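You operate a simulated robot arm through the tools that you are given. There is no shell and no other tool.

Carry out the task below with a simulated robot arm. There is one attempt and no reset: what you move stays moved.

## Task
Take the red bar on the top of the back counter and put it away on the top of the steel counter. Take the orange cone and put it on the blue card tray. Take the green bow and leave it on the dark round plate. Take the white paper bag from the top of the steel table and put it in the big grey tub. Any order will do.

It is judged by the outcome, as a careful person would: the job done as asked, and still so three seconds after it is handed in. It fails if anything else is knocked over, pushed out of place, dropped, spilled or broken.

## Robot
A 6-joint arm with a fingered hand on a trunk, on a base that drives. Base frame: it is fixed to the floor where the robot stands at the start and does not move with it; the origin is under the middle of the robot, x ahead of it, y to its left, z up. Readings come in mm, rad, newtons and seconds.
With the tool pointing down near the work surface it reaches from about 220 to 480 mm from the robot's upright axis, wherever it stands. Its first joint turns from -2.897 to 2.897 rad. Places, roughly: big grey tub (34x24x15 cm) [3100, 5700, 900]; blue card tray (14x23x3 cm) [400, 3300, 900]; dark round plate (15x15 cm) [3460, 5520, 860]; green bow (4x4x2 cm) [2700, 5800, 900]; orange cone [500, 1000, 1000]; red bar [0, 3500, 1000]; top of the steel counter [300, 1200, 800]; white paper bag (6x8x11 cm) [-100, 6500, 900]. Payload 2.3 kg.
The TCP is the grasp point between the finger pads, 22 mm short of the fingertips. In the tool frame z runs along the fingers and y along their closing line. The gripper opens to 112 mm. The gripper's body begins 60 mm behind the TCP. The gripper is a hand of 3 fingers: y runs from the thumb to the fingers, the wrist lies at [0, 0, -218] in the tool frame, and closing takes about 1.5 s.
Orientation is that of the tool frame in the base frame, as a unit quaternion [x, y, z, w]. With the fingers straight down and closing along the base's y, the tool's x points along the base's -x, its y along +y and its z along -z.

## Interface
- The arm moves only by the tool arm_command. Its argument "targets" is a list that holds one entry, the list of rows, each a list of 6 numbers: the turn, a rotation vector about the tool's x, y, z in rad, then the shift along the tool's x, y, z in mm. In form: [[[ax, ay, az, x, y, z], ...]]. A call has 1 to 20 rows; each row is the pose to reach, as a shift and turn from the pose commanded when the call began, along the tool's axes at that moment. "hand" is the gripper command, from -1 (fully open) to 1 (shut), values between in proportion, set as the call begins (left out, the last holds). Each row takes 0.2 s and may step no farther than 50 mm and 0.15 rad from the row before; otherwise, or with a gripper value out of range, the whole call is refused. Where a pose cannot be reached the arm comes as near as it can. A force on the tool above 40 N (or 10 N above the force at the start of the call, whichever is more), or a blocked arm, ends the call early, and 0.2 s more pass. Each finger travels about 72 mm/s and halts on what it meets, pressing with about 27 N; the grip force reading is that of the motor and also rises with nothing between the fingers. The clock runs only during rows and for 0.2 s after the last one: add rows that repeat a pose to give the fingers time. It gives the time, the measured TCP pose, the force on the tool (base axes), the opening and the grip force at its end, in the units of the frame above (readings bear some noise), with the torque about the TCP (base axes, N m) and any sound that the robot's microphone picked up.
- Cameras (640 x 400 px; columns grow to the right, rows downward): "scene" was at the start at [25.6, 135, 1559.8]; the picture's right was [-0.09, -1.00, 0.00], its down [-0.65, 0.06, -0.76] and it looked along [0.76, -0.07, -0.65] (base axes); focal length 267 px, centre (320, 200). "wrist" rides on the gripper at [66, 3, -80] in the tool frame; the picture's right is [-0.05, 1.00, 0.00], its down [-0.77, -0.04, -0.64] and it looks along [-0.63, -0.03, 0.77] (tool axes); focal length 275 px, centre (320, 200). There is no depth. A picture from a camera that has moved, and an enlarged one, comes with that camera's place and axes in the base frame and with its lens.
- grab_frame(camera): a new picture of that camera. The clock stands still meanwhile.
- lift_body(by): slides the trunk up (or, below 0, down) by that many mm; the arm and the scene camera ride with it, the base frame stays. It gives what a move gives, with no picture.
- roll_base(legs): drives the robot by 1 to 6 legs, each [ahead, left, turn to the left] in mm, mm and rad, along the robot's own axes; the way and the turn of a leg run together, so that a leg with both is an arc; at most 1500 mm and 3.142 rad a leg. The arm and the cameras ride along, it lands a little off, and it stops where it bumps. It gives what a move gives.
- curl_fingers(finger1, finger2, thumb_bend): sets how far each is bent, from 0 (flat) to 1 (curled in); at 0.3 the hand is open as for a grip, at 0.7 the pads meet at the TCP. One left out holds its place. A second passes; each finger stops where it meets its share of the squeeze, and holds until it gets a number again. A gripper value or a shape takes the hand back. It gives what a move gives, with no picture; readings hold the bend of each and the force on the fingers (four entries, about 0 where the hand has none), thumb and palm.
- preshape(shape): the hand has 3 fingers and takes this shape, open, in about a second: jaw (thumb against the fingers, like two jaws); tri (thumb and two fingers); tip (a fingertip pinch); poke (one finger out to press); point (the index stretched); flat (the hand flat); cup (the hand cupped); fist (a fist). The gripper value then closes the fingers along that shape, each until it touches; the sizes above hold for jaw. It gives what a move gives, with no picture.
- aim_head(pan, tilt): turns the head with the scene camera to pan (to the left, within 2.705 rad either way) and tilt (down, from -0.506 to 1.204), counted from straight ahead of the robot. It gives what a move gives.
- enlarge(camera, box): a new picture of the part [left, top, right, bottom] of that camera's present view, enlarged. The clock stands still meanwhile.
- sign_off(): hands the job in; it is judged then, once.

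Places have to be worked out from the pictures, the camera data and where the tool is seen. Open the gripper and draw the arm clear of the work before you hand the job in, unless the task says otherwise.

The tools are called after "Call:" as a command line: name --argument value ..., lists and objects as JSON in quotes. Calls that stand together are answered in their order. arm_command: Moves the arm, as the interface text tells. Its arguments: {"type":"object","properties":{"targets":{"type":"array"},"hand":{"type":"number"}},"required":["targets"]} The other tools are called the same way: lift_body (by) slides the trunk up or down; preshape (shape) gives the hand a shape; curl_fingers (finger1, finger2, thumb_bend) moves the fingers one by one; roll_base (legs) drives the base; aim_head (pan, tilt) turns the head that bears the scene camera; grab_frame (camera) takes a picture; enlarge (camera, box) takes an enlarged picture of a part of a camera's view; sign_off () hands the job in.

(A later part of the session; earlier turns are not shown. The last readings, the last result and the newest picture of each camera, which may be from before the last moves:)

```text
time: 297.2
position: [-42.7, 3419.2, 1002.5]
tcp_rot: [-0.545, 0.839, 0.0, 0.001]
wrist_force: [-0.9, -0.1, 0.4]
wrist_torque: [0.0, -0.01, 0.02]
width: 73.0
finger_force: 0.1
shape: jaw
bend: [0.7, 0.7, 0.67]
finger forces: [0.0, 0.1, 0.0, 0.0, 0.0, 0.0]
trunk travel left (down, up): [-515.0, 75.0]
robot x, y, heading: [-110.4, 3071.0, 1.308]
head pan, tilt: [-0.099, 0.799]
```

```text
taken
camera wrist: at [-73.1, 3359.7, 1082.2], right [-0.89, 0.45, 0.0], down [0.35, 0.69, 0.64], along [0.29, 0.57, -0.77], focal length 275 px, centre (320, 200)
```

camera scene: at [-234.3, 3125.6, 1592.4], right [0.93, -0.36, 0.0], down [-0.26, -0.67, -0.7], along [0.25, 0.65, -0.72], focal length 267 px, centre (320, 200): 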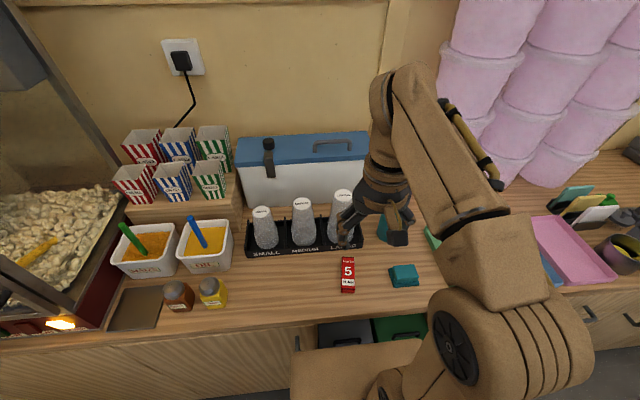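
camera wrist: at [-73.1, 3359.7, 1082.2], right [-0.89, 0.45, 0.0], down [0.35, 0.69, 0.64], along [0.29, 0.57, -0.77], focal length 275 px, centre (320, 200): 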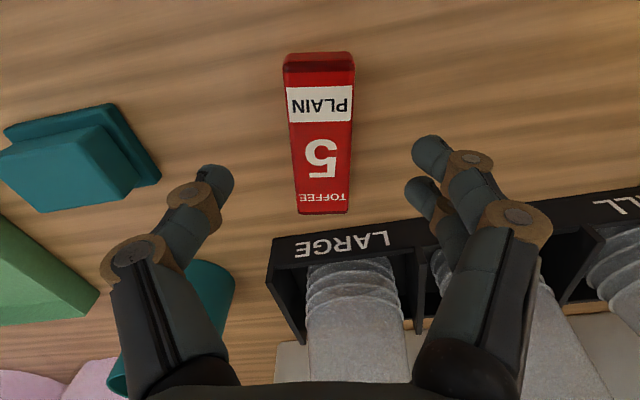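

Aligned and centred. I descend slowly until the tips are just at the counter top.

Call:
arm_command --targets '[[[0, 0, 0, -4, 0, 15], [0, 0, 0, -4, 0, 30], [0, 0, 0, -4, 0, 38], [0, 0, 0, -4, 0, 42], [0, 0, 0, -4, 0, 45], [0, 0, 0, -4, 0, 45]]]'

Call:
grab_frame --camera "wrist"

```text
time: 298.6
position: [-40.1, 3423.6, 957.4]
tcp_rot: [-0.545, 0.839, 0.0, 0.0]
wrist_force: [-0.1, 0.0, -0.3]
wrist_torque: [0.0, 0.01, 0.03]
width: 72.9
finger_force: 0.1
shape: jaw
bend: [0.7, 0.7, 0.67]
finger forces: [0.0, 0.0, 0.0, 0.0, 0.0, 0.0]
trunk travel left (down, up): [-515.0, 75.0]
robot x, y, heading: [-118.8, 3062.7, 1.31]
head pan, tilt: [-0.099, 0.799]
```

```text
taken
camera wrist: at [-71.0, 3363.9, 1036.7], right [-0.89, 0.45, 0.0], down [0.35, 0.69, 0.64], along [0.29, 0.57, -0.77], focal length 275 px, centre (320, 200)
```

wrist: 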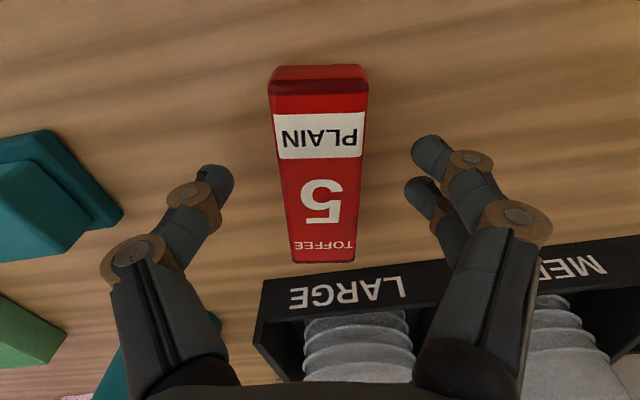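

No contact yet; I lower a few more millimetres, watching the force.

Call:
arm_command --targets '[[[0, 0, 0, 0, 0, 3], [0, 0, 0, 0, 0, 6], [0, 0, 0, 0, 0, 8], [0, 0, 0, 0, 0, 8]]]'

```text
time: 299.6
position: [-40.5, 3422.4, 948.9]
tcp_rot: [-0.545, 0.838, 0.001, 0.0]
wrist_force: [0.5, -0.9, 0.1]
wrist_torque: [0.03, -0.03, 0.01]
width: 73.1
finger_force: 0.0
shape: jaw
bend: [0.7, 0.7, 0.67]
finger forces: [0.1, 0.0, 0.0, 0.0, 0.1, 0.0]
trunk travel left (down, up): [-515.0, 75.0]
robot x, y, heading: [-112.2, 3064.7, 1.309]
head pan, tilt: [-0.099, 0.799]
```

Still no contact. I go 4 mm lower and close on the bar.

Call:
arm_command --targets '[[[0, 0, 0, 0, 0, 2], [0, 0, 0, 0, 0, 4], [0, 0, 0, 0, 0, 4]]]'

Call:
arm_command --targets '[[[0, 0, 0, 0, 0, 0], [0, 0, 0, 0, 0, 0], [0, 0, 0, 0, 0, 0], [0, 0, 0, 0, 0, 0], [0, 0, 0, 0, 0, 0], [0, 0, 0, 0, 0, 0], [0, 0, 0, 0, 0, 0]]]' --hand 1

Call:
grab_frame --camera "wrist"

```text
time: 300.4
position: [-41.2, 3422.9, 946.0]
tcp_rot: [-0.545, 0.838, 0.001, 0.001]
wrist_force: [-0.2, 0.3, 0.0]
wrist_torque: [-0.01, 0.01, -0.01]
width: 73.0
finger_force: 0.0
shape: jaw
bend: [0.7, 0.7, 0.67]
finger forces: [0.1, 0.1, 0.0, 0.1, 0.0, 0.1]
trunk travel left (down, up): [-515.0, 75.0]
robot x, y, heading: [-111.7, 3068.2, 1.307]
head pan, tilt: [-0.099, 0.799]
```

```text
time: 302.0
position: [-40.2, 3423.1, 946.0]
tcp_rot: [-0.545, 0.838, 0.001, 0.0]
wrist_force: [0.3, 0.3, -0.4]
wrist_torque: [0.03, 0.01, 0.01]
width: 30.3
finger_force: 27.1
shape: jaw
bend: [0.73, 0.73, 0.7]
finger forces: [12.2, 12.2, 0.1, 0.0, 24.5, 0.0]
trunk travel left (down, up): [-515.0, 75.0]
robot x, y, heading: [-112.6, 3066.1, 1.304]
head pan, tilt: [-0.099, 0.799]
```

```text
taken
camera wrist: at [-71.1, 3363.5, 1025.1], right [-0.89, 0.45, 0.0], down [0.35, 0.69, 0.64], along [0.29, 0.57, -0.77], focal length 275 px, centre (320, 200)
```

wrist: 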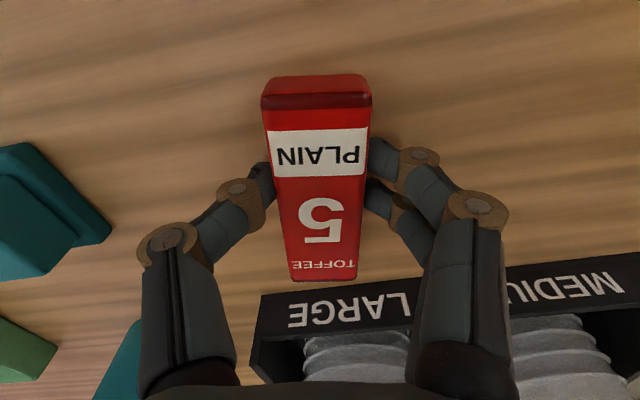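

The bar is held, 30 mm wide at 27 N. I lift straight up and draw back.

Call:
arm_command --targets '[[[0, 0, 0, 0, 0, -20], [0, 0, 0, 0, 0, -60], [0, 0, 0, 0, 0, -100], [0, 0, 0, 0, 0, -145], [0, 0, 0, 0, 0, -190], [0, 0, 0, 0, 0, -230], [0, 0, -0.15, 40, 0, -230], [0, 0, -0.15, 80, 0, -230], [0, 0, -0.15, 80, 0, -230]]]'

Call:
grab_frame --camera "wrist"

Call:
grab_frame --camera "scene"

```text
time: 304.0
position: [-72.5, 3350.6, 1173.1]
tcp_rot: [-0.607, 0.795, 0.0, 0.001]
wrist_force: [0.3, -0.1, -0.8]
wrist_torque: [-0.02, -0.01, 0.0]
width: 29.8
finger_force: 26.8
shape: jaw
bend: [0.73, 0.73, 0.7]
finger forces: [12.2, 12.2, 0.0, 0.0, 24.4, 0.1]
trunk travel left (down, up): [-515.0, 75.0]
robot x, y, heading: [-115.6, 3067.6, 1.308]
head pan, tilt: [-0.099, 0.799]
```

```text
taken
camera wrist: at [-94.2, 3287.1, 1253.5], right [-0.95, 0.31, 0.0], down [0.24, 0.73, 0.64], along [0.2, 0.61, -0.77], focal length 275 px, centre (320, 200)
```

wrist: 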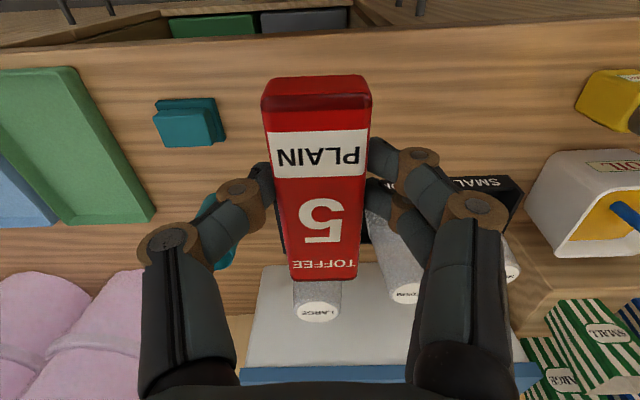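

```text
taken
camera scene: at [-234.3, 3125.6, 1592.4], right [0.93, -0.36, 0.0], down [-0.26, -0.67, -0.7], along [0.25, 0.65, -0.72], focal length 267 px, centre (320, 200)
```

scene: 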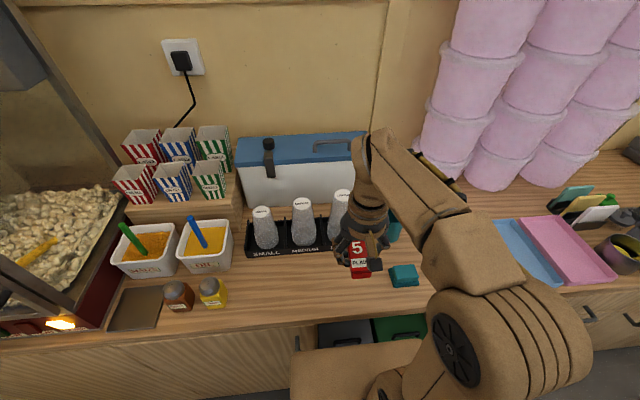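

The bar is up and nothing else moved. I back into the aisle and turn round to face the steel front counter.

Call:
roll_base --legs '[[-690, -265, 0], [0, 0, -3.141]]'

Call:
aim_head --pan 0.0 --tilt 0.7

Call:
grab_frame --camera "scene"

Call:
grab_frame --camera "wrist"

```text
time: 315.5
position: [-79.4, 2042.5, 1173.0]
tcp_rot: [0.799, 0.601, 0.0, 0.001]
wrist_force: [-1.0, 0.4, -1.1]
wrist_torque: [0.03, 0.0, 0.03]
width: 29.8
finger_force: 27.0
shape: jaw
bend: [0.73, 0.73, 0.7]
finger forces: [12.2, 12.2, 0.0, 0.0, 24.4, 0.0]
trunk travel left (down, up): [-515.0, 75.0]
robot x, y, heading: [-35.1, 2324.8, -1.852]
head pan, tilt: [-0.099, 0.799]
```

```text
time: 316.1
position: [-78.9, 2042.5, 1174.8]
tcp_rot: [0.8, 0.6, -0.001, 0.0]
wrist_force: [-1.0, 0.5, -2.2]
wrist_torque: [0.02, 0.06, 0.0]
width: 29.8
finger_force: 27.2
shape: jaw
bend: [0.73, 0.73, 0.7]
finger forces: [12.3, 12.2, 0.1, 0.0, 24.4, 0.0]
trunk travel left (down, up): [-515.0, 75.0]
robot x, y, heading: [-35.6, 2320.0, -1.852]
head pan, tilt: [0.0, 0.7]
```

```text
taken
camera scene: at [94.7, 2261.8, 1600.6], right [-0.96, 0.28, 0.0], down [0.18, 0.62, -0.76], along [-0.21, -0.73, -0.64], focal length 267 px, centre (320, 200)
```

scene: 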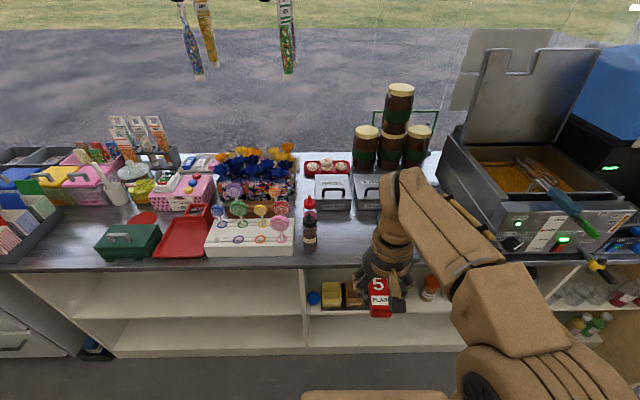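

```text
taken
camera wrist: at [-59.1, 2104.8, 1253.6], right [0.95, -0.32, 0.0], down [-0.25, -0.73, 0.64], along [-0.21, -0.6, -0.77], focal length 275 px, centre (320, 200)
```

wrist: 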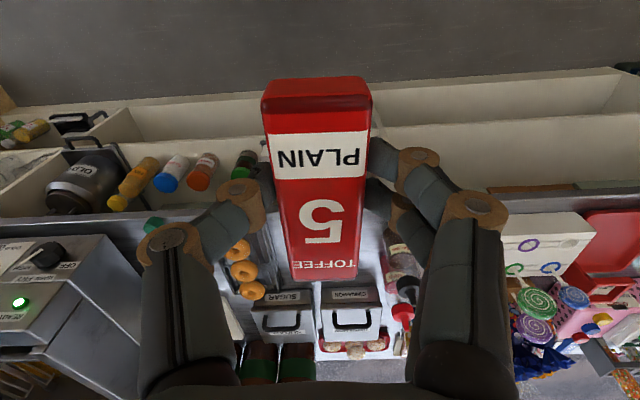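

The steel counter is ahead. I enlarge two clear patches, one by the black boxes and one left of the green box.

Call:
enlarge --camera "scene" --box '[280, 160, 400, 280]'

Call:
enlarge --camera "scene" --box '[30, 160, 190, 280]'

Call:
enlarge --camera "scene" --box '[90, 100, 190, 200]'

```text
3.33 times, centred on (340, 220) of scene
camera zoom: at [94.7, 2261.8, 1600.6], right [-0.96, 0.28, 0.0], down [0.18, 0.62, -0.76], along [-0.21, -0.73, -0.64], focal length 889 px, centre (253, 133)
```

zoom: 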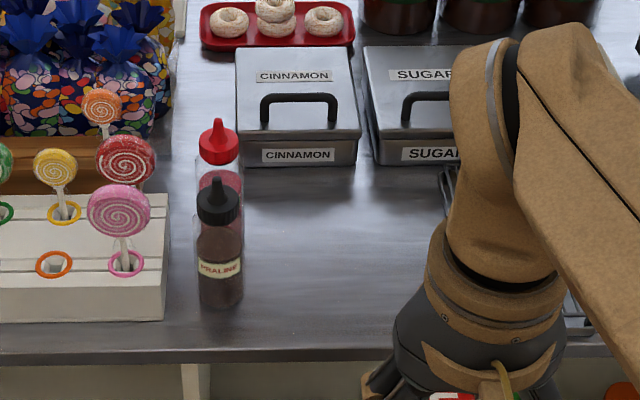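

```text
3.33 times, centred on (110, 220) of scene
camera zoom: at [94.7, 2261.8, 1600.6], right [-0.96, 0.28, 0.0], down [0.18, 0.62, -0.76], along [-0.21, -0.73, -0.64], focal length 889 px, centre (1020, 133)
```

zoom: 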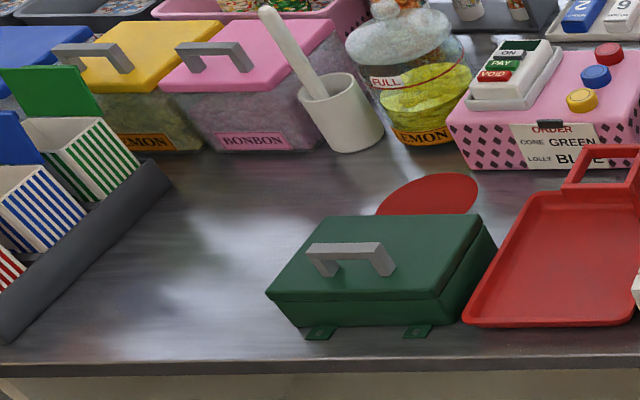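

```text
4.00 times, centred on (140, 150) of scene
camera zoom: at [94.7, 2261.8, 1600.6], right [-0.96, 0.28, 0.0], down [0.18, 0.62, -0.76], along [-0.21, -0.73, -0.64], focal length 1067 px, centre (1040, 400)
```

zoom: 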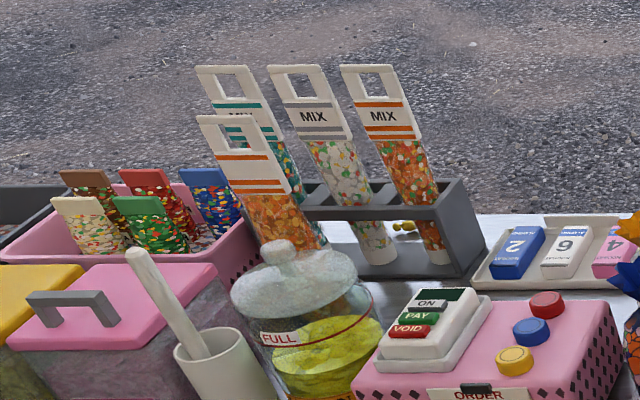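

The clear patch left of the green box, at about (790, 1385), is roomy. I drive left along the aisle to face it.

Call:
roll_base --legs '[[0, 0, 0.014], [0, 700, 0]]'

Call:
aim_head --pan 0.2 --tilt 0.8

Call:
grab_frame --camera "scene"

```text
time: 320.4
position: [615.4, 1859.3, 1172.7]
tcp_rot: [0.79, 0.614, -0.001, 0.0]
wrist_force: [0.6, 0.3, -0.4]
wrist_torque: [0.03, -0.01, 0.02]
width: 29.9
finger_force: 27.2
shape: jaw
bend: [0.73, 0.73, 0.7]
finger forces: [12.3, 12.1, 0.1, 0.0, 24.4, 0.0]
trunk travel left (down, up): [-515.0, 75.0]
robot x, y, heading: [652.1, 2144.5, -1.822]
head pan, tilt: [0.0, 0.7]
```

```text
time: 321.1
position: [615.4, 1861.0, 1173.1]
tcp_rot: [0.789, 0.614, -0.001, 0.001]
wrist_force: [-0.7, -0.7, -0.4]
wrist_torque: [0.02, -0.01, 0.0]
width: 29.7
finger_force: 26.4
shape: jaw
bend: [0.73, 0.73, 0.7]
finger forces: [12.3, 12.2, 0.0, 0.1, 24.4, 0.0]
trunk travel left (down, up): [-515.0, 75.0]
robot x, y, heading: [653.2, 2142.5, -1.82]
head pan, tilt: [0.201, 0.799]
```

```text
taken
camera scene: at [798.6, 2087.3, 1592.4], right [-1.0, 0.05, 0.0], down [0.03, 0.72, -0.7], along [-0.03, -0.7, -0.72], focal length 267 px, centre (320, 200)
```

scene: 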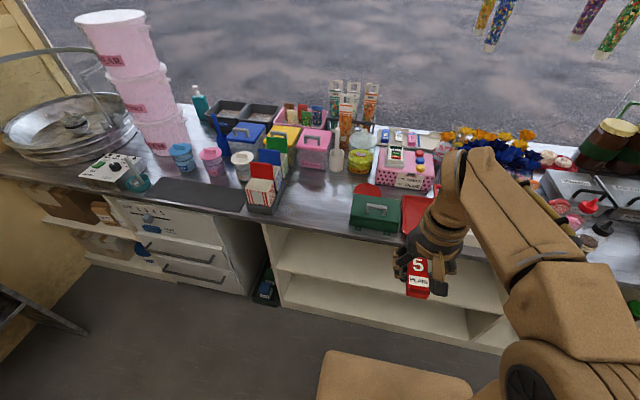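

The free patch is clear between the popcorn-box rack and the green box. I drive into place in front of it.

Call:
roll_base --legs '[[0, 250, -0.018], [250, 0, 0]]'

Call:
grab_frame --camera "scene"

Call:
grab_frame --camera "wrist"

```text
time: 324.3
position: [782.3, 1557.1, 1173.2]
tcp_rot: [0.795, 0.606, 0.0, 0.0]
wrist_force: [-0.9, -0.6, -0.6]
wrist_torque: [0.02, -0.01, 0.01]
width: 29.6
finger_force: 27.1
shape: jaw
bend: [0.73, 0.73, 0.7]
finger forces: [12.1, 12.2, 0.1, 0.0, 24.5, 0.0]
trunk travel left (down, up): [-515.0, 75.0]
robot x, y, heading: [822.2, 1841.6, -1.833]
head pan, tilt: [0.201, 0.799]
```

```text
taken
camera scene: at [969.7, 1781.4, 1592.4], right [-1.0, 0.07, 0.0], down [0.05, 0.72, -0.7], along [-0.05, -0.7, -0.72], focal length 267 px, centre (320, 200)
```

scene: 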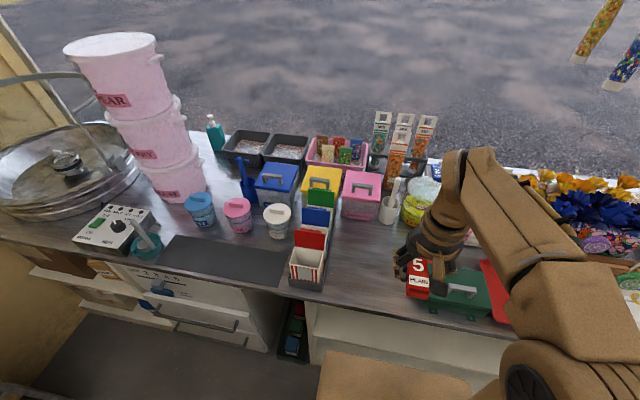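

```text
taken
camera wrist: at [801.0, 1621.1, 1253.4], right [0.95, -0.31, 0.0], down [-0.24, -0.73, 0.64], along [-0.2, -0.61, -0.77], focal length 275 px, centre (320, 200)
```

wrist: 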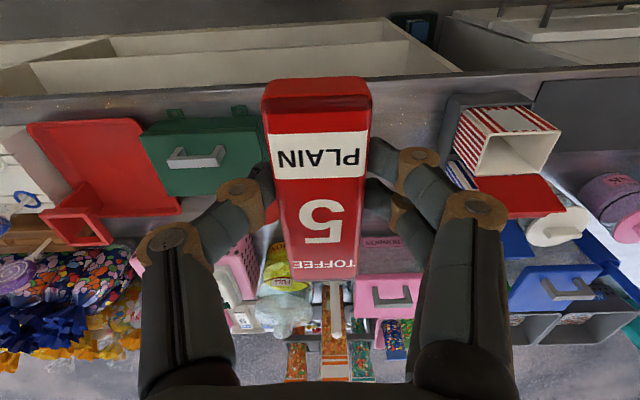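

About 70 mm more room than thought. I drive 70 mm closer, then move the bar over the clear patch and lower part-way.

Call:
roll_base --legs '[[70, 0, 0]]'

Call:
arm_command --targets '[[[0, 0, 0, -25, 22, 0], [0, 0, 0, -50, 44, 0], [0, 0, 0, -65, 44, 40], [0, 0, 0, -65, 44, 85], [0, 0, 0, -65, 44, 130], [0, 0, 0, -65, 44, 175], [0, 0, 0, -65, 44, 220], [0, 0, 0, -65, 44, 240], [0, 0, 0, -65, 44, 240]]]'

Call:
grab_frame --camera "wrist"

Call:
grab_frame --camera "scene"

```text
time: 325.3
position: [763.1, 1491.2, 1172.9]
tcp_rot: [0.795, 0.606, 0.0, 0.0]
wrist_force: [0.5, -0.1, -1.3]
wrist_torque: [0.02, -0.02, -0.01]
width: 29.8
finger_force: 26.8
shape: jaw
bend: [0.73, 0.73, 0.7]
finger forces: [12.4, 12.1, 0.1, 0.0, 24.5, 0.1]
trunk travel left (down, up): [-515.0, 75.0]
robot x, y, heading: [802.2, 1774.1, -1.84]
head pan, tilt: [0.201, 0.799]
```

```text
time: 327.3
position: [788.5, 1416.6, 935.3]
tcp_rot: [0.795, 0.606, -0.001, 0.001]
wrist_force: [0.1, -0.3, -0.8]
wrist_torque: [0.03, 0.02, 0.0]
width: 29.8
finger_force: 27.5
shape: jaw
bend: [0.73, 0.73, 0.7]
finger forces: [12.3, 12.0, 0.1, 0.1, 24.3, 0.1]
trunk travel left (down, up): [-515.0, 75.0]
robot x, y, heading: [803.0, 1774.9, -1.837]
head pan, tilt: [0.201, 0.799]
```

```text
taken
camera wrist: at [807.7, 1479.8, 1015.5], right [0.95, -0.31, 0.0], down [-0.24, -0.73, 0.64], along [-0.2, -0.61, -0.77], focal length 275 px, centre (320, 200)
```

wrist: 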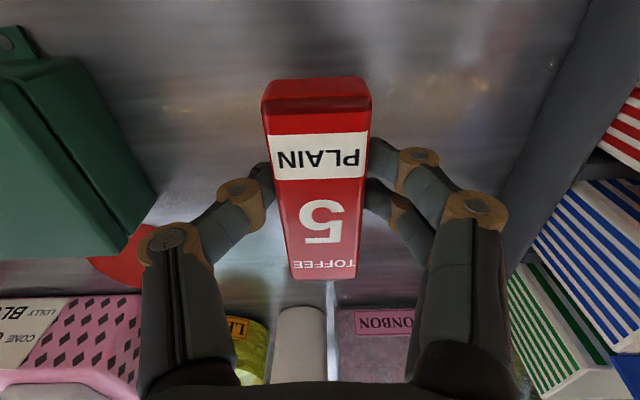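

```text
taken
camera scene: at [951.9, 1716.1, 1592.4], right [-1.0, 0.07, 0.0], down [0.05, 0.72, -0.7], along [-0.05, -0.7, -0.72], focal length 267 px, centre (320, 200)
```

scene: 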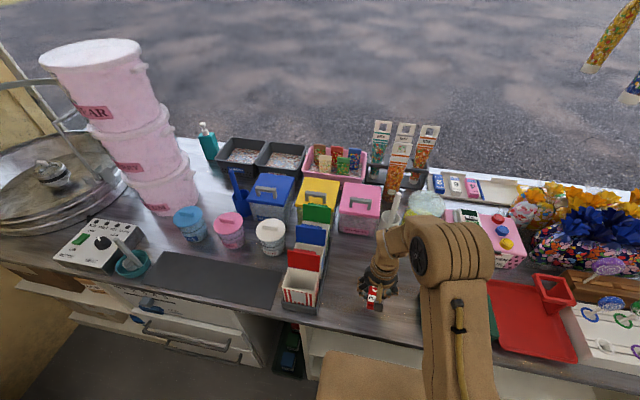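

The bar is over bare steel. I lower in 4 mm steps until it touches.

Call:
arm_command --targets '[[[0, 0, 0, 0, 0, 8], [0, 0, 0, 0, 0, 16], [0, 0, 0, 0, 0, 22], [0, 0, 0, 0, 0, 27], [0, 0, 0, 0, 0, 31], [0, 0, 0, 0, 0, 35], [0, 0, 0, 0, 0, 39], [0, 0, 0, 0, 0, 42], [0, 0, 0, 0, 0, 45], [0, 0, 0, 0, 0, 48], [0, 0, 0, 0, 0, 51], [0, 0, 0, 0, 0, 54]]]'

Call:
grab_frame --camera "wrist"

```text
time: 329.9
position: [788.9, 1417.8, 880.8]
tcp_rot: [0.796, 0.606, -0.002, 0.001]
wrist_force: [0.5, 0.5, -1.4]
wrist_torque: [0.01, -0.02, 0.0]
width: 30.0
finger_force: 26.8
shape: jaw
bend: [0.73, 0.73, 0.7]
finger forces: [12.2, 12.1, 0.0, 0.0, 24.4, 0.1]
trunk travel left (down, up): [-515.0, 75.0]
robot x, y, heading: [802.9, 1775.3, -1.839]
head pan, tilt: [0.201, 0.799]
```

```text
taken
camera wrist: at [808.3, 1480.8, 960.0], right [0.95, -0.31, 0.0], down [-0.24, -0.73, 0.64], along [-0.2, -0.61, -0.77], focal length 275 px, centre (320, 200)
```

wrist: 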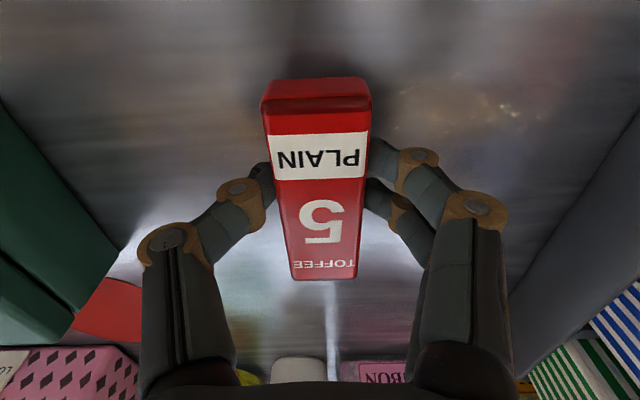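

No contact yet at 881; I keep lowering in small steps.

Call:
arm_command --targets '[[[0, 0, 0, 0, 0, 4], [0, 0, 0, 0, 0, 7], [0, 0, 0, 0, 0, 10], [0, 0, 0, 0, 0, 13], [0, 0, 0, 0, 0, 16], [0, 0, 0, 0, 0, 19], [0, 0, 0, 0, 0, 22], [0, 0, 0, 0, 0, 25], [0, 0, 0, 0, 0, 28], [0, 0, 0, 0, 0, 31], [0, 0, 0, 0, 0, 34]]]'

Call:
grab_frame --camera "wrist"

```text
time: 331.5
position: [789.6, 1416.3, 861.8]
tcp_rot: [0.795, 0.607, -0.003, 0.004]
wrist_force: [0.6, 5.9, 34.3]
wrist_torque: [0.03, 0.0, 0.01]
width: 33.3
finger_force: 26.9
shape: jaw
bend: [0.75, 0.75, 0.72]
finger forces: [15.6, 15.8, 0.1, 0.0, 33.7, 0.0]
trunk travel left (down, up): [-515.0, 75.0]
robot x, y, heading: [803.7, 1773.1, -1.838]
head pan, tilt: [0.201, 0.799]
stopped in row 8: the force on the tool passed its limit at 45 N (the readings are from after the stop); the commanded pose is now the measured one
```

```text
taken
camera wrist: at [808.4, 1481.1, 940.9], right [0.95, -0.31, 0.0], down [-0.24, -0.73, 0.64], along [-0.2, -0.61, -0.76], focal length 275 px, centre (320, 200)
```

wrist: 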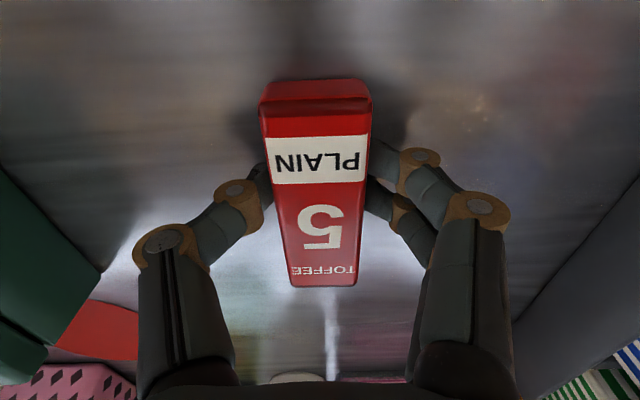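

The bar rests on the steel, whose top is at about z 840. I ease up 2 mm, open the hand and rise.

Call:
arm_command --targets '[[[0, 0, 0, 0, 0, -2], [0, 0, 0, 0, 0, -2]]]'

Call:
arm_command --targets '[[[0, 0, 0, 0, 0, 0], [0, 0, 0, 0, 0, 0], [0, 0, 0, 0, 0, 0], [0, 0, 0, 0, 0, 0], [0, 0, 0, 0, 0, -30], [0, 0, 0, 0, 0, -75], [0, 0, 0, 0, 0, -120], [0, 0, 0, 0, 0, -165], [0, 0, 0, 0, 0, -210], [0, 0, 0, 0, 0, -255], [0, 0, 0, 0, 0, -300]]]' --hand -0.2

Call:
grab_frame --camera "wrist"

Call:
grab_frame --camera "scene"

```text
time: 332.1
position: [788.7, 1416.5, 862.3]
tcp_rot: [0.795, 0.606, -0.003, 0.003]
wrist_force: [0.6, 2.9, 21.6]
wrist_torque: [0.0, -0.04, -0.03]
width: 32.8
finger_force: 26.9
shape: jaw
bend: [0.75, 0.75, 0.72]
finger forces: [15.1, 15.5, 0.1, 0.0, 30.6, 0.0]
trunk travel left (down, up): [-515.0, 75.0]
robot x, y, heading: [806.6, 1771.6, -1.839]
head pan, tilt: [0.201, 0.799]
```

```text
time: 334.5
position: [788.1, 1415.0, 1161.2]
tcp_rot: [0.795, 0.606, -0.003, 0.001]
wrist_force: [-1.3, 0.3, -0.5]
wrist_torque: [0.0, 0.01, 0.0]
width: 67.1
finger_force: 0.0
shape: jaw
bend: [0.71, 0.71, 0.71]
finger forces: [0.1, 0.0, 0.0, 0.0, 0.1, 0.1]
trunk travel left (down, up): [-515.0, 75.0]
robot x, y, heading: [808.2, 1775.3, -1.837]
head pan, tilt: [0.201, 0.799]
```

```text
taken
camera wrist: at [807.9, 1479.0, 1241.0], right [0.95, -0.31, 0.0], down [-0.24, -0.73, 0.64], along [-0.2, -0.61, -0.77], focal length 275 px, centre (320, 200)
```

wrist: 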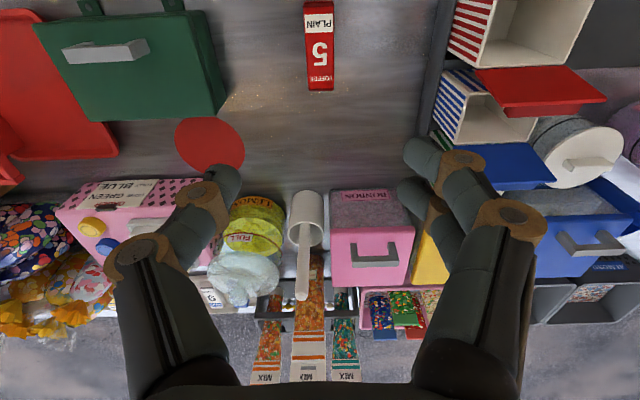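

```text
taken
camera scene: at [951.8, 1716.3, 1592.4], right [-1.0, 0.07, 0.0], down [0.05, 0.72, -0.7], along [-0.05, -0.7, -0.72], focal length 267 px, centre (320, 200)
```

scene: 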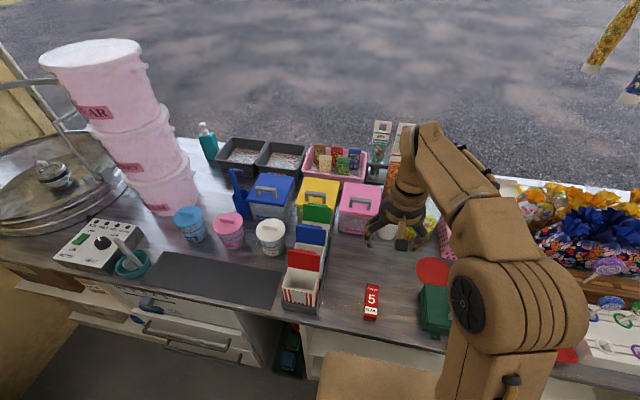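

The red bar lies on the steel counter. I now study the free-standing cone from this near viewpoint.

Call:
enlarge --camera "wrist" --box '[230, 240, 390, 385]'

Call:
arm_command --targets '[[[0, 0, 0, 40, 0, 0], [0, 0, 0, 80, 0, 0]]]'

Call:
aim_head --pan 0.2 --tilt 0.6

Call:
grab_frame --camera "scene"

```text
2.76 times, centred on (310, 312) of wrist
camera zoom: at [807.9, 1479.0, 1241.0], right [0.95, -0.31, 0.0], down [-0.24, -0.73, 0.64], along [-0.2, -0.61, -0.77], focal length 759 px, centre (348, -110)
```

zoom: 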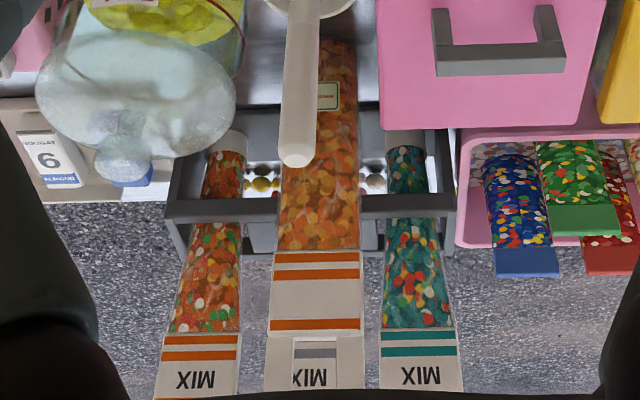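

```text
time: 335.1
position: [810.6, 1493.1, 1161.3]
tcp_rot: [0.795, 0.606, -0.002, 0.003]
wrist_force: [-0.4, -0.2, 0.2]
wrist_torque: [0.0, 0.0, 0.03]
width: 66.7
finger_force: 0.1
shape: jaw
bend: [0.71, 0.71, 0.71]
finger forces: [0.0, 0.0, 0.0, 0.0, 0.0, 0.0]
trunk travel left (down, up): [-515.0, 75.0]
robot x, y, heading: [801.5, 1774.8, -1.835]
head pan, tilt: [0.201, 0.799]
```

```text
time: 335.9
position: [810.5, 1492.3, 1161.9]
tcp_rot: [0.796, 0.606, -0.002, 0.001]
wrist_force: [-0.6, 0.2, 0.3]
wrist_torque: [0.01, -0.03, -0.01]
width: 66.9
finger_force: 0.2
shape: jaw
bend: [0.71, 0.71, 0.71]
finger forces: [0.0, 0.1, 0.0, 0.0, 0.0, 0.0]
trunk travel left (down, up): [-515.0, 75.0]
robot x, y, heading: [802.6, 1772.5, -1.84]
head pan, tilt: [0.201, 0.6]
```

```text
taken
camera scene: at [951.4, 1708.5, 1609.2], right [-1.0, 0.07, 0.0], down [0.04, 0.56, -0.82], along [-0.05, -0.82, -0.57], focal length 267 px, centre (320, 200)
```

scene: 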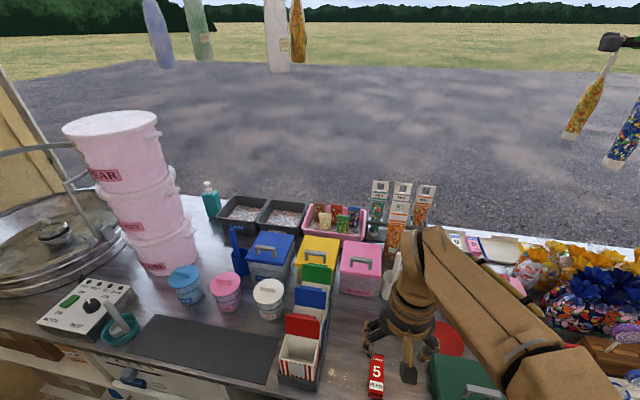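

The free-standing cone is filled with plain orange pieces and has a small sticker. I enlarge it further to read it.

Call:
grab_frame --camera "wrist"

Call:
enlarge --camera "scene" --box '[350, 170, 450, 260]'

Call:
enlarge --camera "scene" --box '[130, 0, 330, 90]'

```text
taken
camera wrist: at [829.5, 1556.0, 1241.0], right [0.95, -0.31, 0.0], down [-0.24, -0.73, 0.64], along [-0.2, -0.61, -0.77], focal length 275 px, centre (320, 200)
```

wrist: 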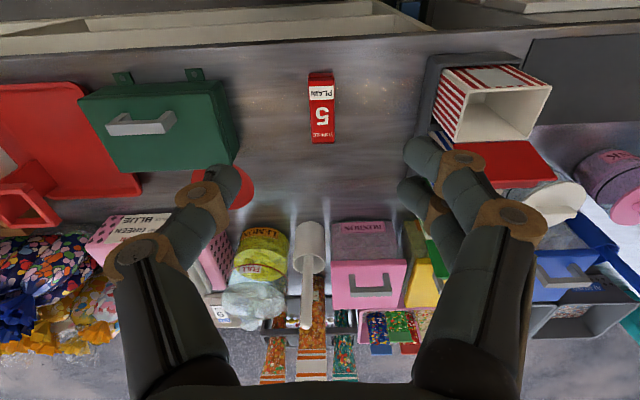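

```text
4.44 times, centred on (400, 215) of scene
camera zoom: at [951.4, 1708.5, 1609.2], right [-1.0, 0.07, 0.0], down [0.04, 0.56, -0.82], along [-0.05, -0.82, -0.57], focal length 1186 px, centre (-36, 133)
```

zoom: 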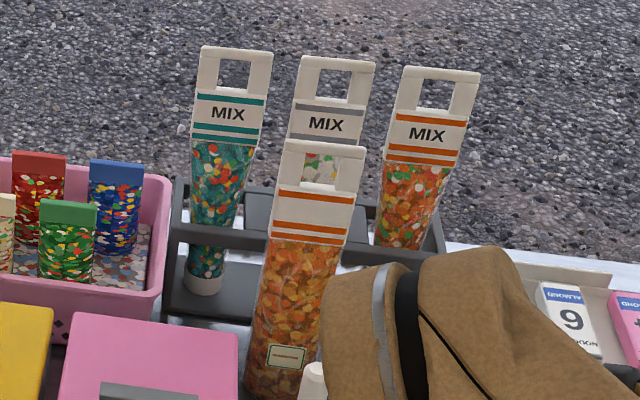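

```text
3.20 times, centred on (230, 45) of scene
camera zoom: at [951.4, 1708.5, 1609.2], right [-1.0, 0.07, 0.0], down [0.04, 0.56, -0.82], along [-0.05, -0.82, -0.57], focal length 854 px, centre (608, 696)
```

zoom: 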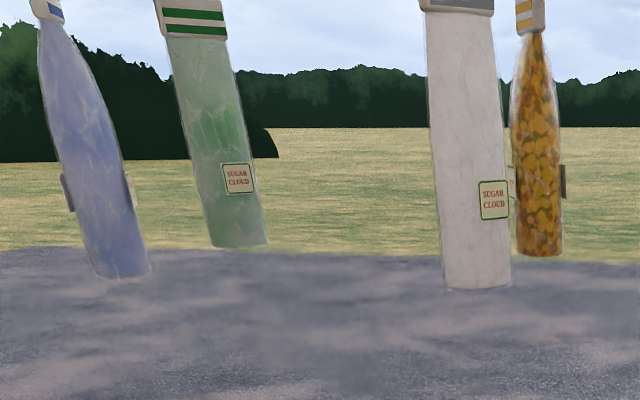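

The free-standing item is a straight honeycomb tube, while the "MIX" pieces in the holder really taper, and they fit the listed place better. So I take the orange MIX cone, which can only be reached from outside. I lower the trunk, back into the aisle, turn and drive out of the door.

Call:
lift_body --by -80

Call:
roll_base --legs '[[-380, 0, 0], [0, 0, -1.572]]'

Call:
aim_head --pan 0.0 --tilt 0.4

Call:
grab_frame --camera "scene"

```text
time: 337.0
position: [809.6, 1492.5, 1081.6]
tcp_rot: [0.796, 0.605, -0.002, 0.002]
wrist_force: [0.0, -0.2, 0.1]
wrist_torque: [-0.02, 0.02, -0.01]
width: 67.0
finger_force: 0.1
shape: jaw
bend: [0.71, 0.71, 0.71]
finger forces: [0.0, 0.0, 0.1, 0.0, 0.0, 0.2]
trunk travel left (down, up): [-435.0, 155.0]
robot x, y, heading: [802.2, 1774.2, -1.842]
head pan, tilt: [0.201, 0.6]
```

```text
time: 343.2
position: [620.1, 2128.3, 1082.2]
tcp_rot: [0.99, -0.139, -0.002, -0.001]
wrist_force: [-0.3, 0.5, -0.3]
wrist_torque: [0.02, -0.01, 0.04]
width: 67.0
finger_force: 0.1
shape: jaw
bend: [0.71, 0.71, 0.71]
finger forces: [0.0, 0.1, 0.1, 0.1, 0.1, 0.0]
trunk travel left (down, up): [-435.0, 155.0]
robot x, y, heading: [904.0, 2130.7, 2.867]
head pan, tilt: [0.201, 0.6]
```

```text
time: 344.0
position: [621.4, 2127.7, 1081.2]
tcp_rot: [0.99, -0.138, -0.002, -0.001]
wrist_force: [0.0, 0.2, 0.3]
wrist_torque: [-0.03, 0.03, -0.01]
width: 66.8
finger_force: 0.1
shape: jaw
bend: [0.71, 0.71, 0.71]
finger forces: [0.0, 0.1, 0.0, 0.0, 0.0, 0.0]
trunk travel left (down, up): [-435.0, 155.0]
robot x, y, heading: [903.9, 2133.5, 2.868]
head pan, tilt: [0.0, 0.4]
```

```text
taken
camera scene: at [834.0, 2006.9, 1547.4], right [0.27, 0.96, 0.0], down [0.38, -0.11, -0.92], along [-0.89, 0.25, -0.39], focal length 267 px, centre (320, 200)
```

scene: 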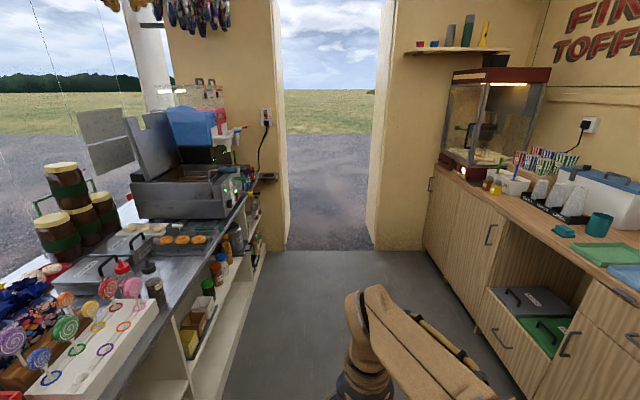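

The doorway is straight ahead, centred at about (-1396, 2724). I drive out through it and on past the outdoor table.

Call:
roll_base --legs '[[1400, 45, 0], [1400, 0, 0]]'

Call:
grab_frame --camera "scene"

```text
time: 357.4
position: [-2071.6, 2805.9, 1080.9]
tcp_rot: [0.992, -0.123, -0.002, 0.0]
wrist_force: [-0.2, -0.4, -0.2]
wrist_torque: [0.03, 0.02, 0.03]
width: 66.9
finger_force: 0.1
shape: jaw
bend: [0.71, 0.71, 0.71]
finger forces: [0.0, 0.1, 0.0, 0.0, 0.0, 0.0]
trunk travel left (down, up): [-435.0, 155.0]
robot x, y, heading: [-1790.1, 2819.0, 2.893]
head pan, tilt: [0.0, 0.4]
```

```text
taken
camera scene: at [-1854.3, 2690.9, 1547.5], right [0.24, 0.97, 0.0], down [0.38, -0.09, -0.92], along [-0.89, 0.22, -0.39], focal length 267 px, centre (320, 200)
```

scene: 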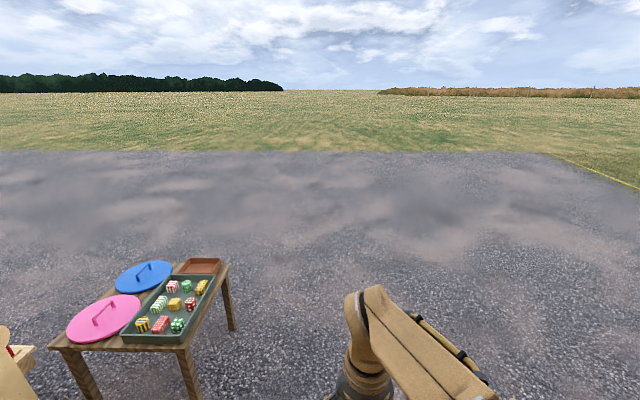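

Outside; the table ahead-left clears my path. I drive west, turn back to heading 1.30 and come round to the front side.

Call:
roll_base --legs '[[1300, 0, 0], [1150, 0, 0], [0, 0, -1.59], [-1253, -345, 0]]'

Call:
aim_head --pan -2.3 --tilt 0.3

Call:
grab_frame --camera "scene"

```text
time: 379.4
position: [-4168.5, 2396.8, 1081.5]
tcp_rot: [-0.602, 0.798, 0.003, 0.002]
wrist_force: [0.3, 0.3, -0.5]
wrist_torque: [0.0, 0.0, -0.02]
width: 66.9
finger_force: 0.0
shape: jaw
bend: [0.71, 0.71, 0.71]
finger forces: [0.0, 0.0, 0.0, 0.0, 0.0, 0.0]
trunk travel left (down, up): [-435.0, 155.0]
robot x, y, heading: [-4167.0, 2115.4, 1.297]
head pan, tilt: [0.0, 0.4]
```

```text
time: 381.6
position: [-4168.4, 2397.0, 1082.5]
tcp_rot: [-0.603, 0.798, 0.002, 0.002]
wrist_force: [0.7, 1.3, 0.4]
wrist_torque: [-0.02, 0.01, 0.0]
width: 66.8
finger_force: 0.1
shape: jaw
bend: [0.71, 0.71, 0.71]
finger forces: [0.1, 0.0, 0.1, 0.1, 0.1, 0.0]
trunk travel left (down, up): [-435.0, 155.0]
robot x, y, heading: [-4167.8, 2115.2, 1.29]
head pan, tilt: [-2.3, 0.3]
```

```text
taken
camera scene: at [-4265.5, 2018.3, 1556.8], right [-0.84, -0.54, 0.0], down [-0.16, 0.25, -0.96], along [0.51, -0.81, -0.3], focal length 267 px, centre (320, 200)
```

scene: 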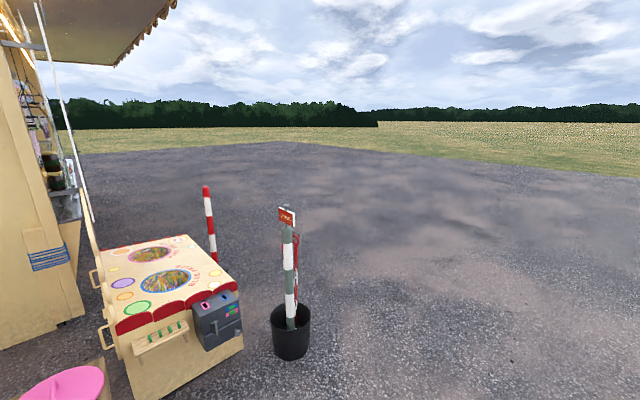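

The way along the front is clear of the bucket pole. I continue south and then east to the front of the counter.

Call:
roll_base --legs '[[-1253, -345, 0], [-1253, -345, 0], [348, -1070, 0], [348, -1070, 0], [348, -1070, 0]]'

Call:
aim_head --pan -0.6 --tilt 0.3

Call:
grab_frame --camera "scene"

```text
time: 410.0
position: [-814.7, 42.4, 1080.4]
tcp_rot: [-0.613, 0.79, 0.002, 0.001]
wrist_force: [0.5, 0.3, 0.0]
wrist_torque: [-0.01, -0.02, 0.01]
width: 66.9
finger_force: 0.1
shape: jaw
bend: [0.71, 0.71, 0.71]
finger forces: [0.1, 0.1, 0.0, 0.0, 0.0, 0.1]
trunk travel left (down, up): [-435.0, 155.0]
robot x, y, heading: [-804.5, -239.7, 1.324]
head pan, tilt: [-2.3, 0.3]
```

```text
time: 411.8
position: [-813.6, 41.8, 1082.1]
tcp_rot: [-0.613, 0.79, 0.003, 0.001]
wrist_force: [-0.9, -0.3, 0.2]
wrist_torque: [0.0, -0.02, -0.04]
width: 66.7
finger_force: 0.1
shape: jaw
bend: [0.71, 0.71, 0.71]
finger forces: [0.0, 0.1, 0.1, 0.0, 0.1, 0.0]
trunk travel left (down, up): [-435.0, 155.0]
robot x, y, heading: [-805.6, -240.3, 1.32]
head pan, tilt: [-0.6, 0.3]
```

```text
taken
camera scene: at [-883.6, -198.8, 1556.8], right [0.66, -0.75, 0.0], down [-0.22, -0.2, -0.96], along [0.72, 0.63, -0.3], focal length 267 px, centre (320, 200)
```

scene: 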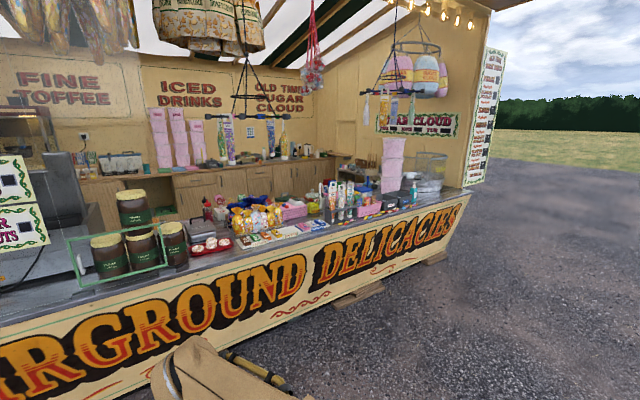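

I move to a standoff in front of the cone holder and raise the trunk 150 mm.

Call:
roll_base --legs '[[0, -995, 0], [600, 0, -0.017]]'

Call:
lift_body --by 150

Call:
aim_head --pan -0.1 --tilt 0.7

Call:
grab_frame --camera "scene"

Call:
grab_frame --camera "wrist"

```text
time: 419.9
position: [301.9, 374.9, 1081.3]
tcp_rot: [-0.606, 0.795, 0.002, 0.002]
wrist_force: [1.1, -0.4, 0.0]
wrist_torque: [-0.01, -0.01, -0.04]
width: 67.0
finger_force: 0.1
shape: jaw
bend: [0.71, 0.71, 0.71]
finger forces: [0.0, 0.0, 0.0, 0.0, 0.1, 0.0]
trunk travel left (down, up): [-435.0, 155.0]
robot x, y, heading: [306.0, 93.7, 1.302]
head pan, tilt: [-0.6, 0.3]
```

```text
time: 421.6
position: [302.1, 375.4, 1231.8]
tcp_rot: [-0.607, 0.795, 0.002, 0.001]
wrist_force: [0.6, -0.9, -0.1]
wrist_torque: [0.04, -0.01, -0.06]
width: 67.0
finger_force: 0.1
shape: jaw
bend: [0.71, 0.71, 0.71]
finger forces: [0.0, 0.1, 0.0, 0.0, 0.0, 0.1]
trunk travel left (down, up): [-585.0, 5.0]
robot x, y, heading: [307.1, 90.1, 1.3]
head pan, tilt: [-0.6, 0.3]
```

```text
time: 422.6
position: [302.3, 374.6, 1231.8]
tcp_rot: [-0.606, 0.795, 0.002, 0.002]
wrist_force: [0.1, -0.9, 0.0]
wrist_torque: [0.02, 0.0, -0.02]
width: 67.2
finger_force: 0.0
shape: jaw
bend: [0.71, 0.71, 0.71]
finger forces: [0.1, 0.0, 0.0, 0.0, 0.0, 0.1]
trunk travel left (down, up): [-585.0, 5.0]
robot x, y, heading: [307.4, 95.1, 1.304]
head pan, tilt: [-0.099, 0.7]
```

```text
taken
camera scene: at [188.0, 154.2, 1670.7], right [0.93, -0.36, 0.0], down [-0.23, -0.6, -0.77], along [0.27, 0.71, -0.64], focal length 267 px, centre (320, 200)
```

scene: 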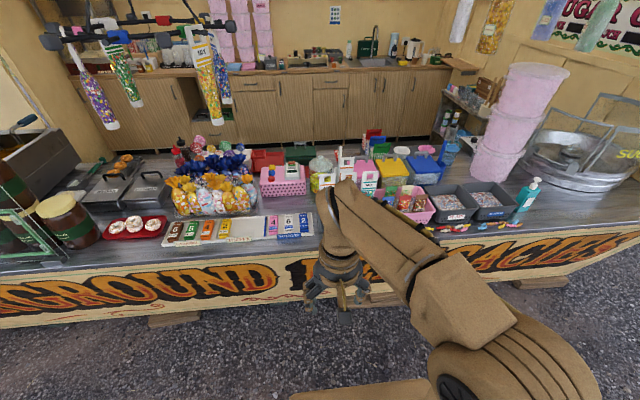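

```text
taken
camera wrist: at [280.5, 311.4, 1311.0], right [-0.95, 0.31, 0.0], down [0.24, 0.73, 0.64], along [0.2, 0.61, -0.77], focal length 275 px, centre (320, 200)
```

wrist: 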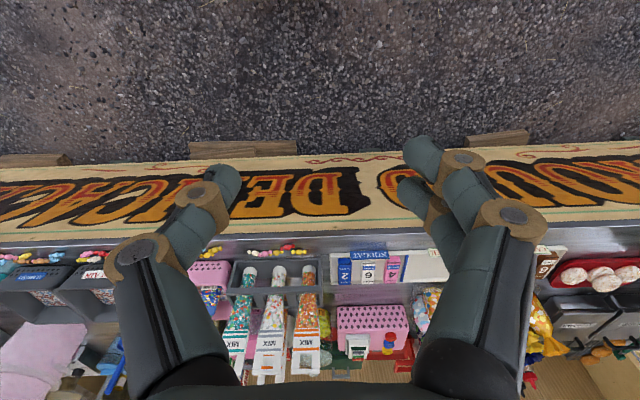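

The cone's label is at about (505, 905). I turn the hand 90° to close fore-and-aft on the flat label, open it to about 67 mm, and drive up to the counter.

Call:
arm_command --targets '[[[0, 0, 0.15, 0, 0, -20], [0, 0, 0.3, 0, 0, -40], [0, 0, 0.45, 0, 0, -40], [0, 0, 0.6, 0, 0, -40], [0, 0, 0.75, 0, 0, -40], [0, 0, 0.9, 0, 0, -40], [0, 0, 1.05, 0, 0, -40], [0, 0, 1.2, 0, 0, -40], [0, 0, 1.35, 0, 0, -40], [0, 0, 1.5, 0, 0, -40], [0, 0, 1.57, 0, 0, -40], [0, 0, 1.57, 0, 0, -40]]]' --hand -0.2

Call:
roll_base --legs '[[400, 0, 0]]'

Call:
grab_frame --camera "wrist"

Call:
grab_frame --camera "scene"

```text
time: 425.1
position: [302.5, 374.1, 1272.7]
tcp_rot: [0.134, 0.991, 0.003, 0.0]
wrist_force: [0.5, -0.7, 0.2]
wrist_torque: [0.0, 0.02, 0.03]
width: 66.9
finger_force: 0.1
shape: jaw
bend: [0.71, 0.71, 0.71]
finger forces: [0.0, 0.1, 0.0, 0.0, 0.0, 0.1]
trunk travel left (down, up): [-585.0, 5.0]
robot x, y, heading: [309.7, 95.7, 1.306]
head pan, tilt: [-0.099, 0.7]
```

```text
time: 427.7
position: [407.0, 766.3, 1272.3]
tcp_rot: [0.132, 0.991, 0.003, 0.0]
wrist_force: [0.6, -0.3, 0.1]
wrist_torque: [0.02, 0.03, -0.04]
width: 66.8
finger_force: 0.1
shape: jaw
bend: [0.71, 0.71, 0.71]
finger forces: [0.0, 0.1, 0.0, 0.1, 0.0, 0.1]
trunk travel left (down, up): [-585.0, 5.0]
robot x, y, heading: [413.2, 485.1, 1.309]
head pan, tilt: [-0.099, 0.7]
```

```text
taken
camera wrist: at [343.0, 786.5, 1352.1], right [0.3, 0.95, 0.01], down [0.73, -0.24, 0.63], along [0.61, -0.19, -0.77], focal length 275 px, centre (320, 200)
```

wrist: 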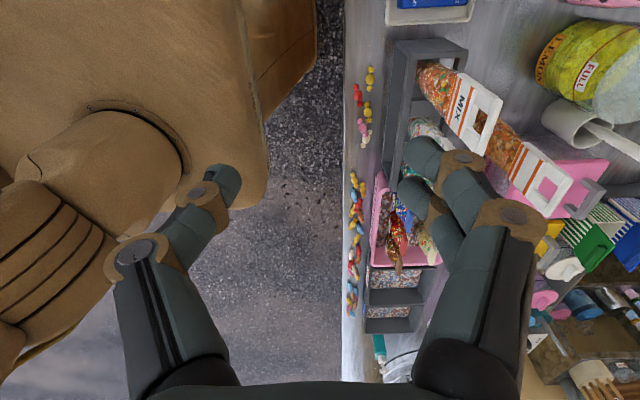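

```text
taken
camera scene: at [293.9, 546.3, 1670.6], right [0.94, -0.35, 0.0], down [-0.23, -0.6, -0.76], along [0.27, 0.72, -0.64], focal length 267 px, centre (320, 200)
```

scene: 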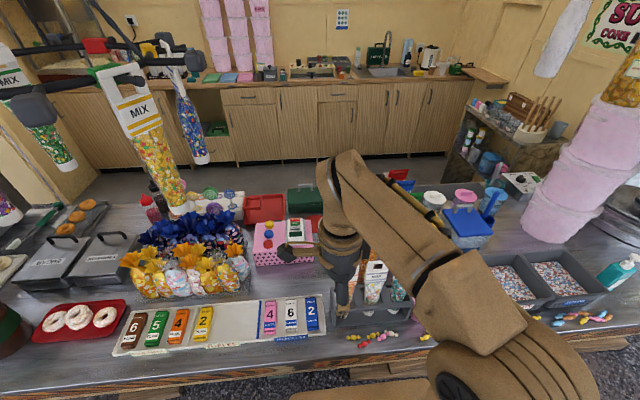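

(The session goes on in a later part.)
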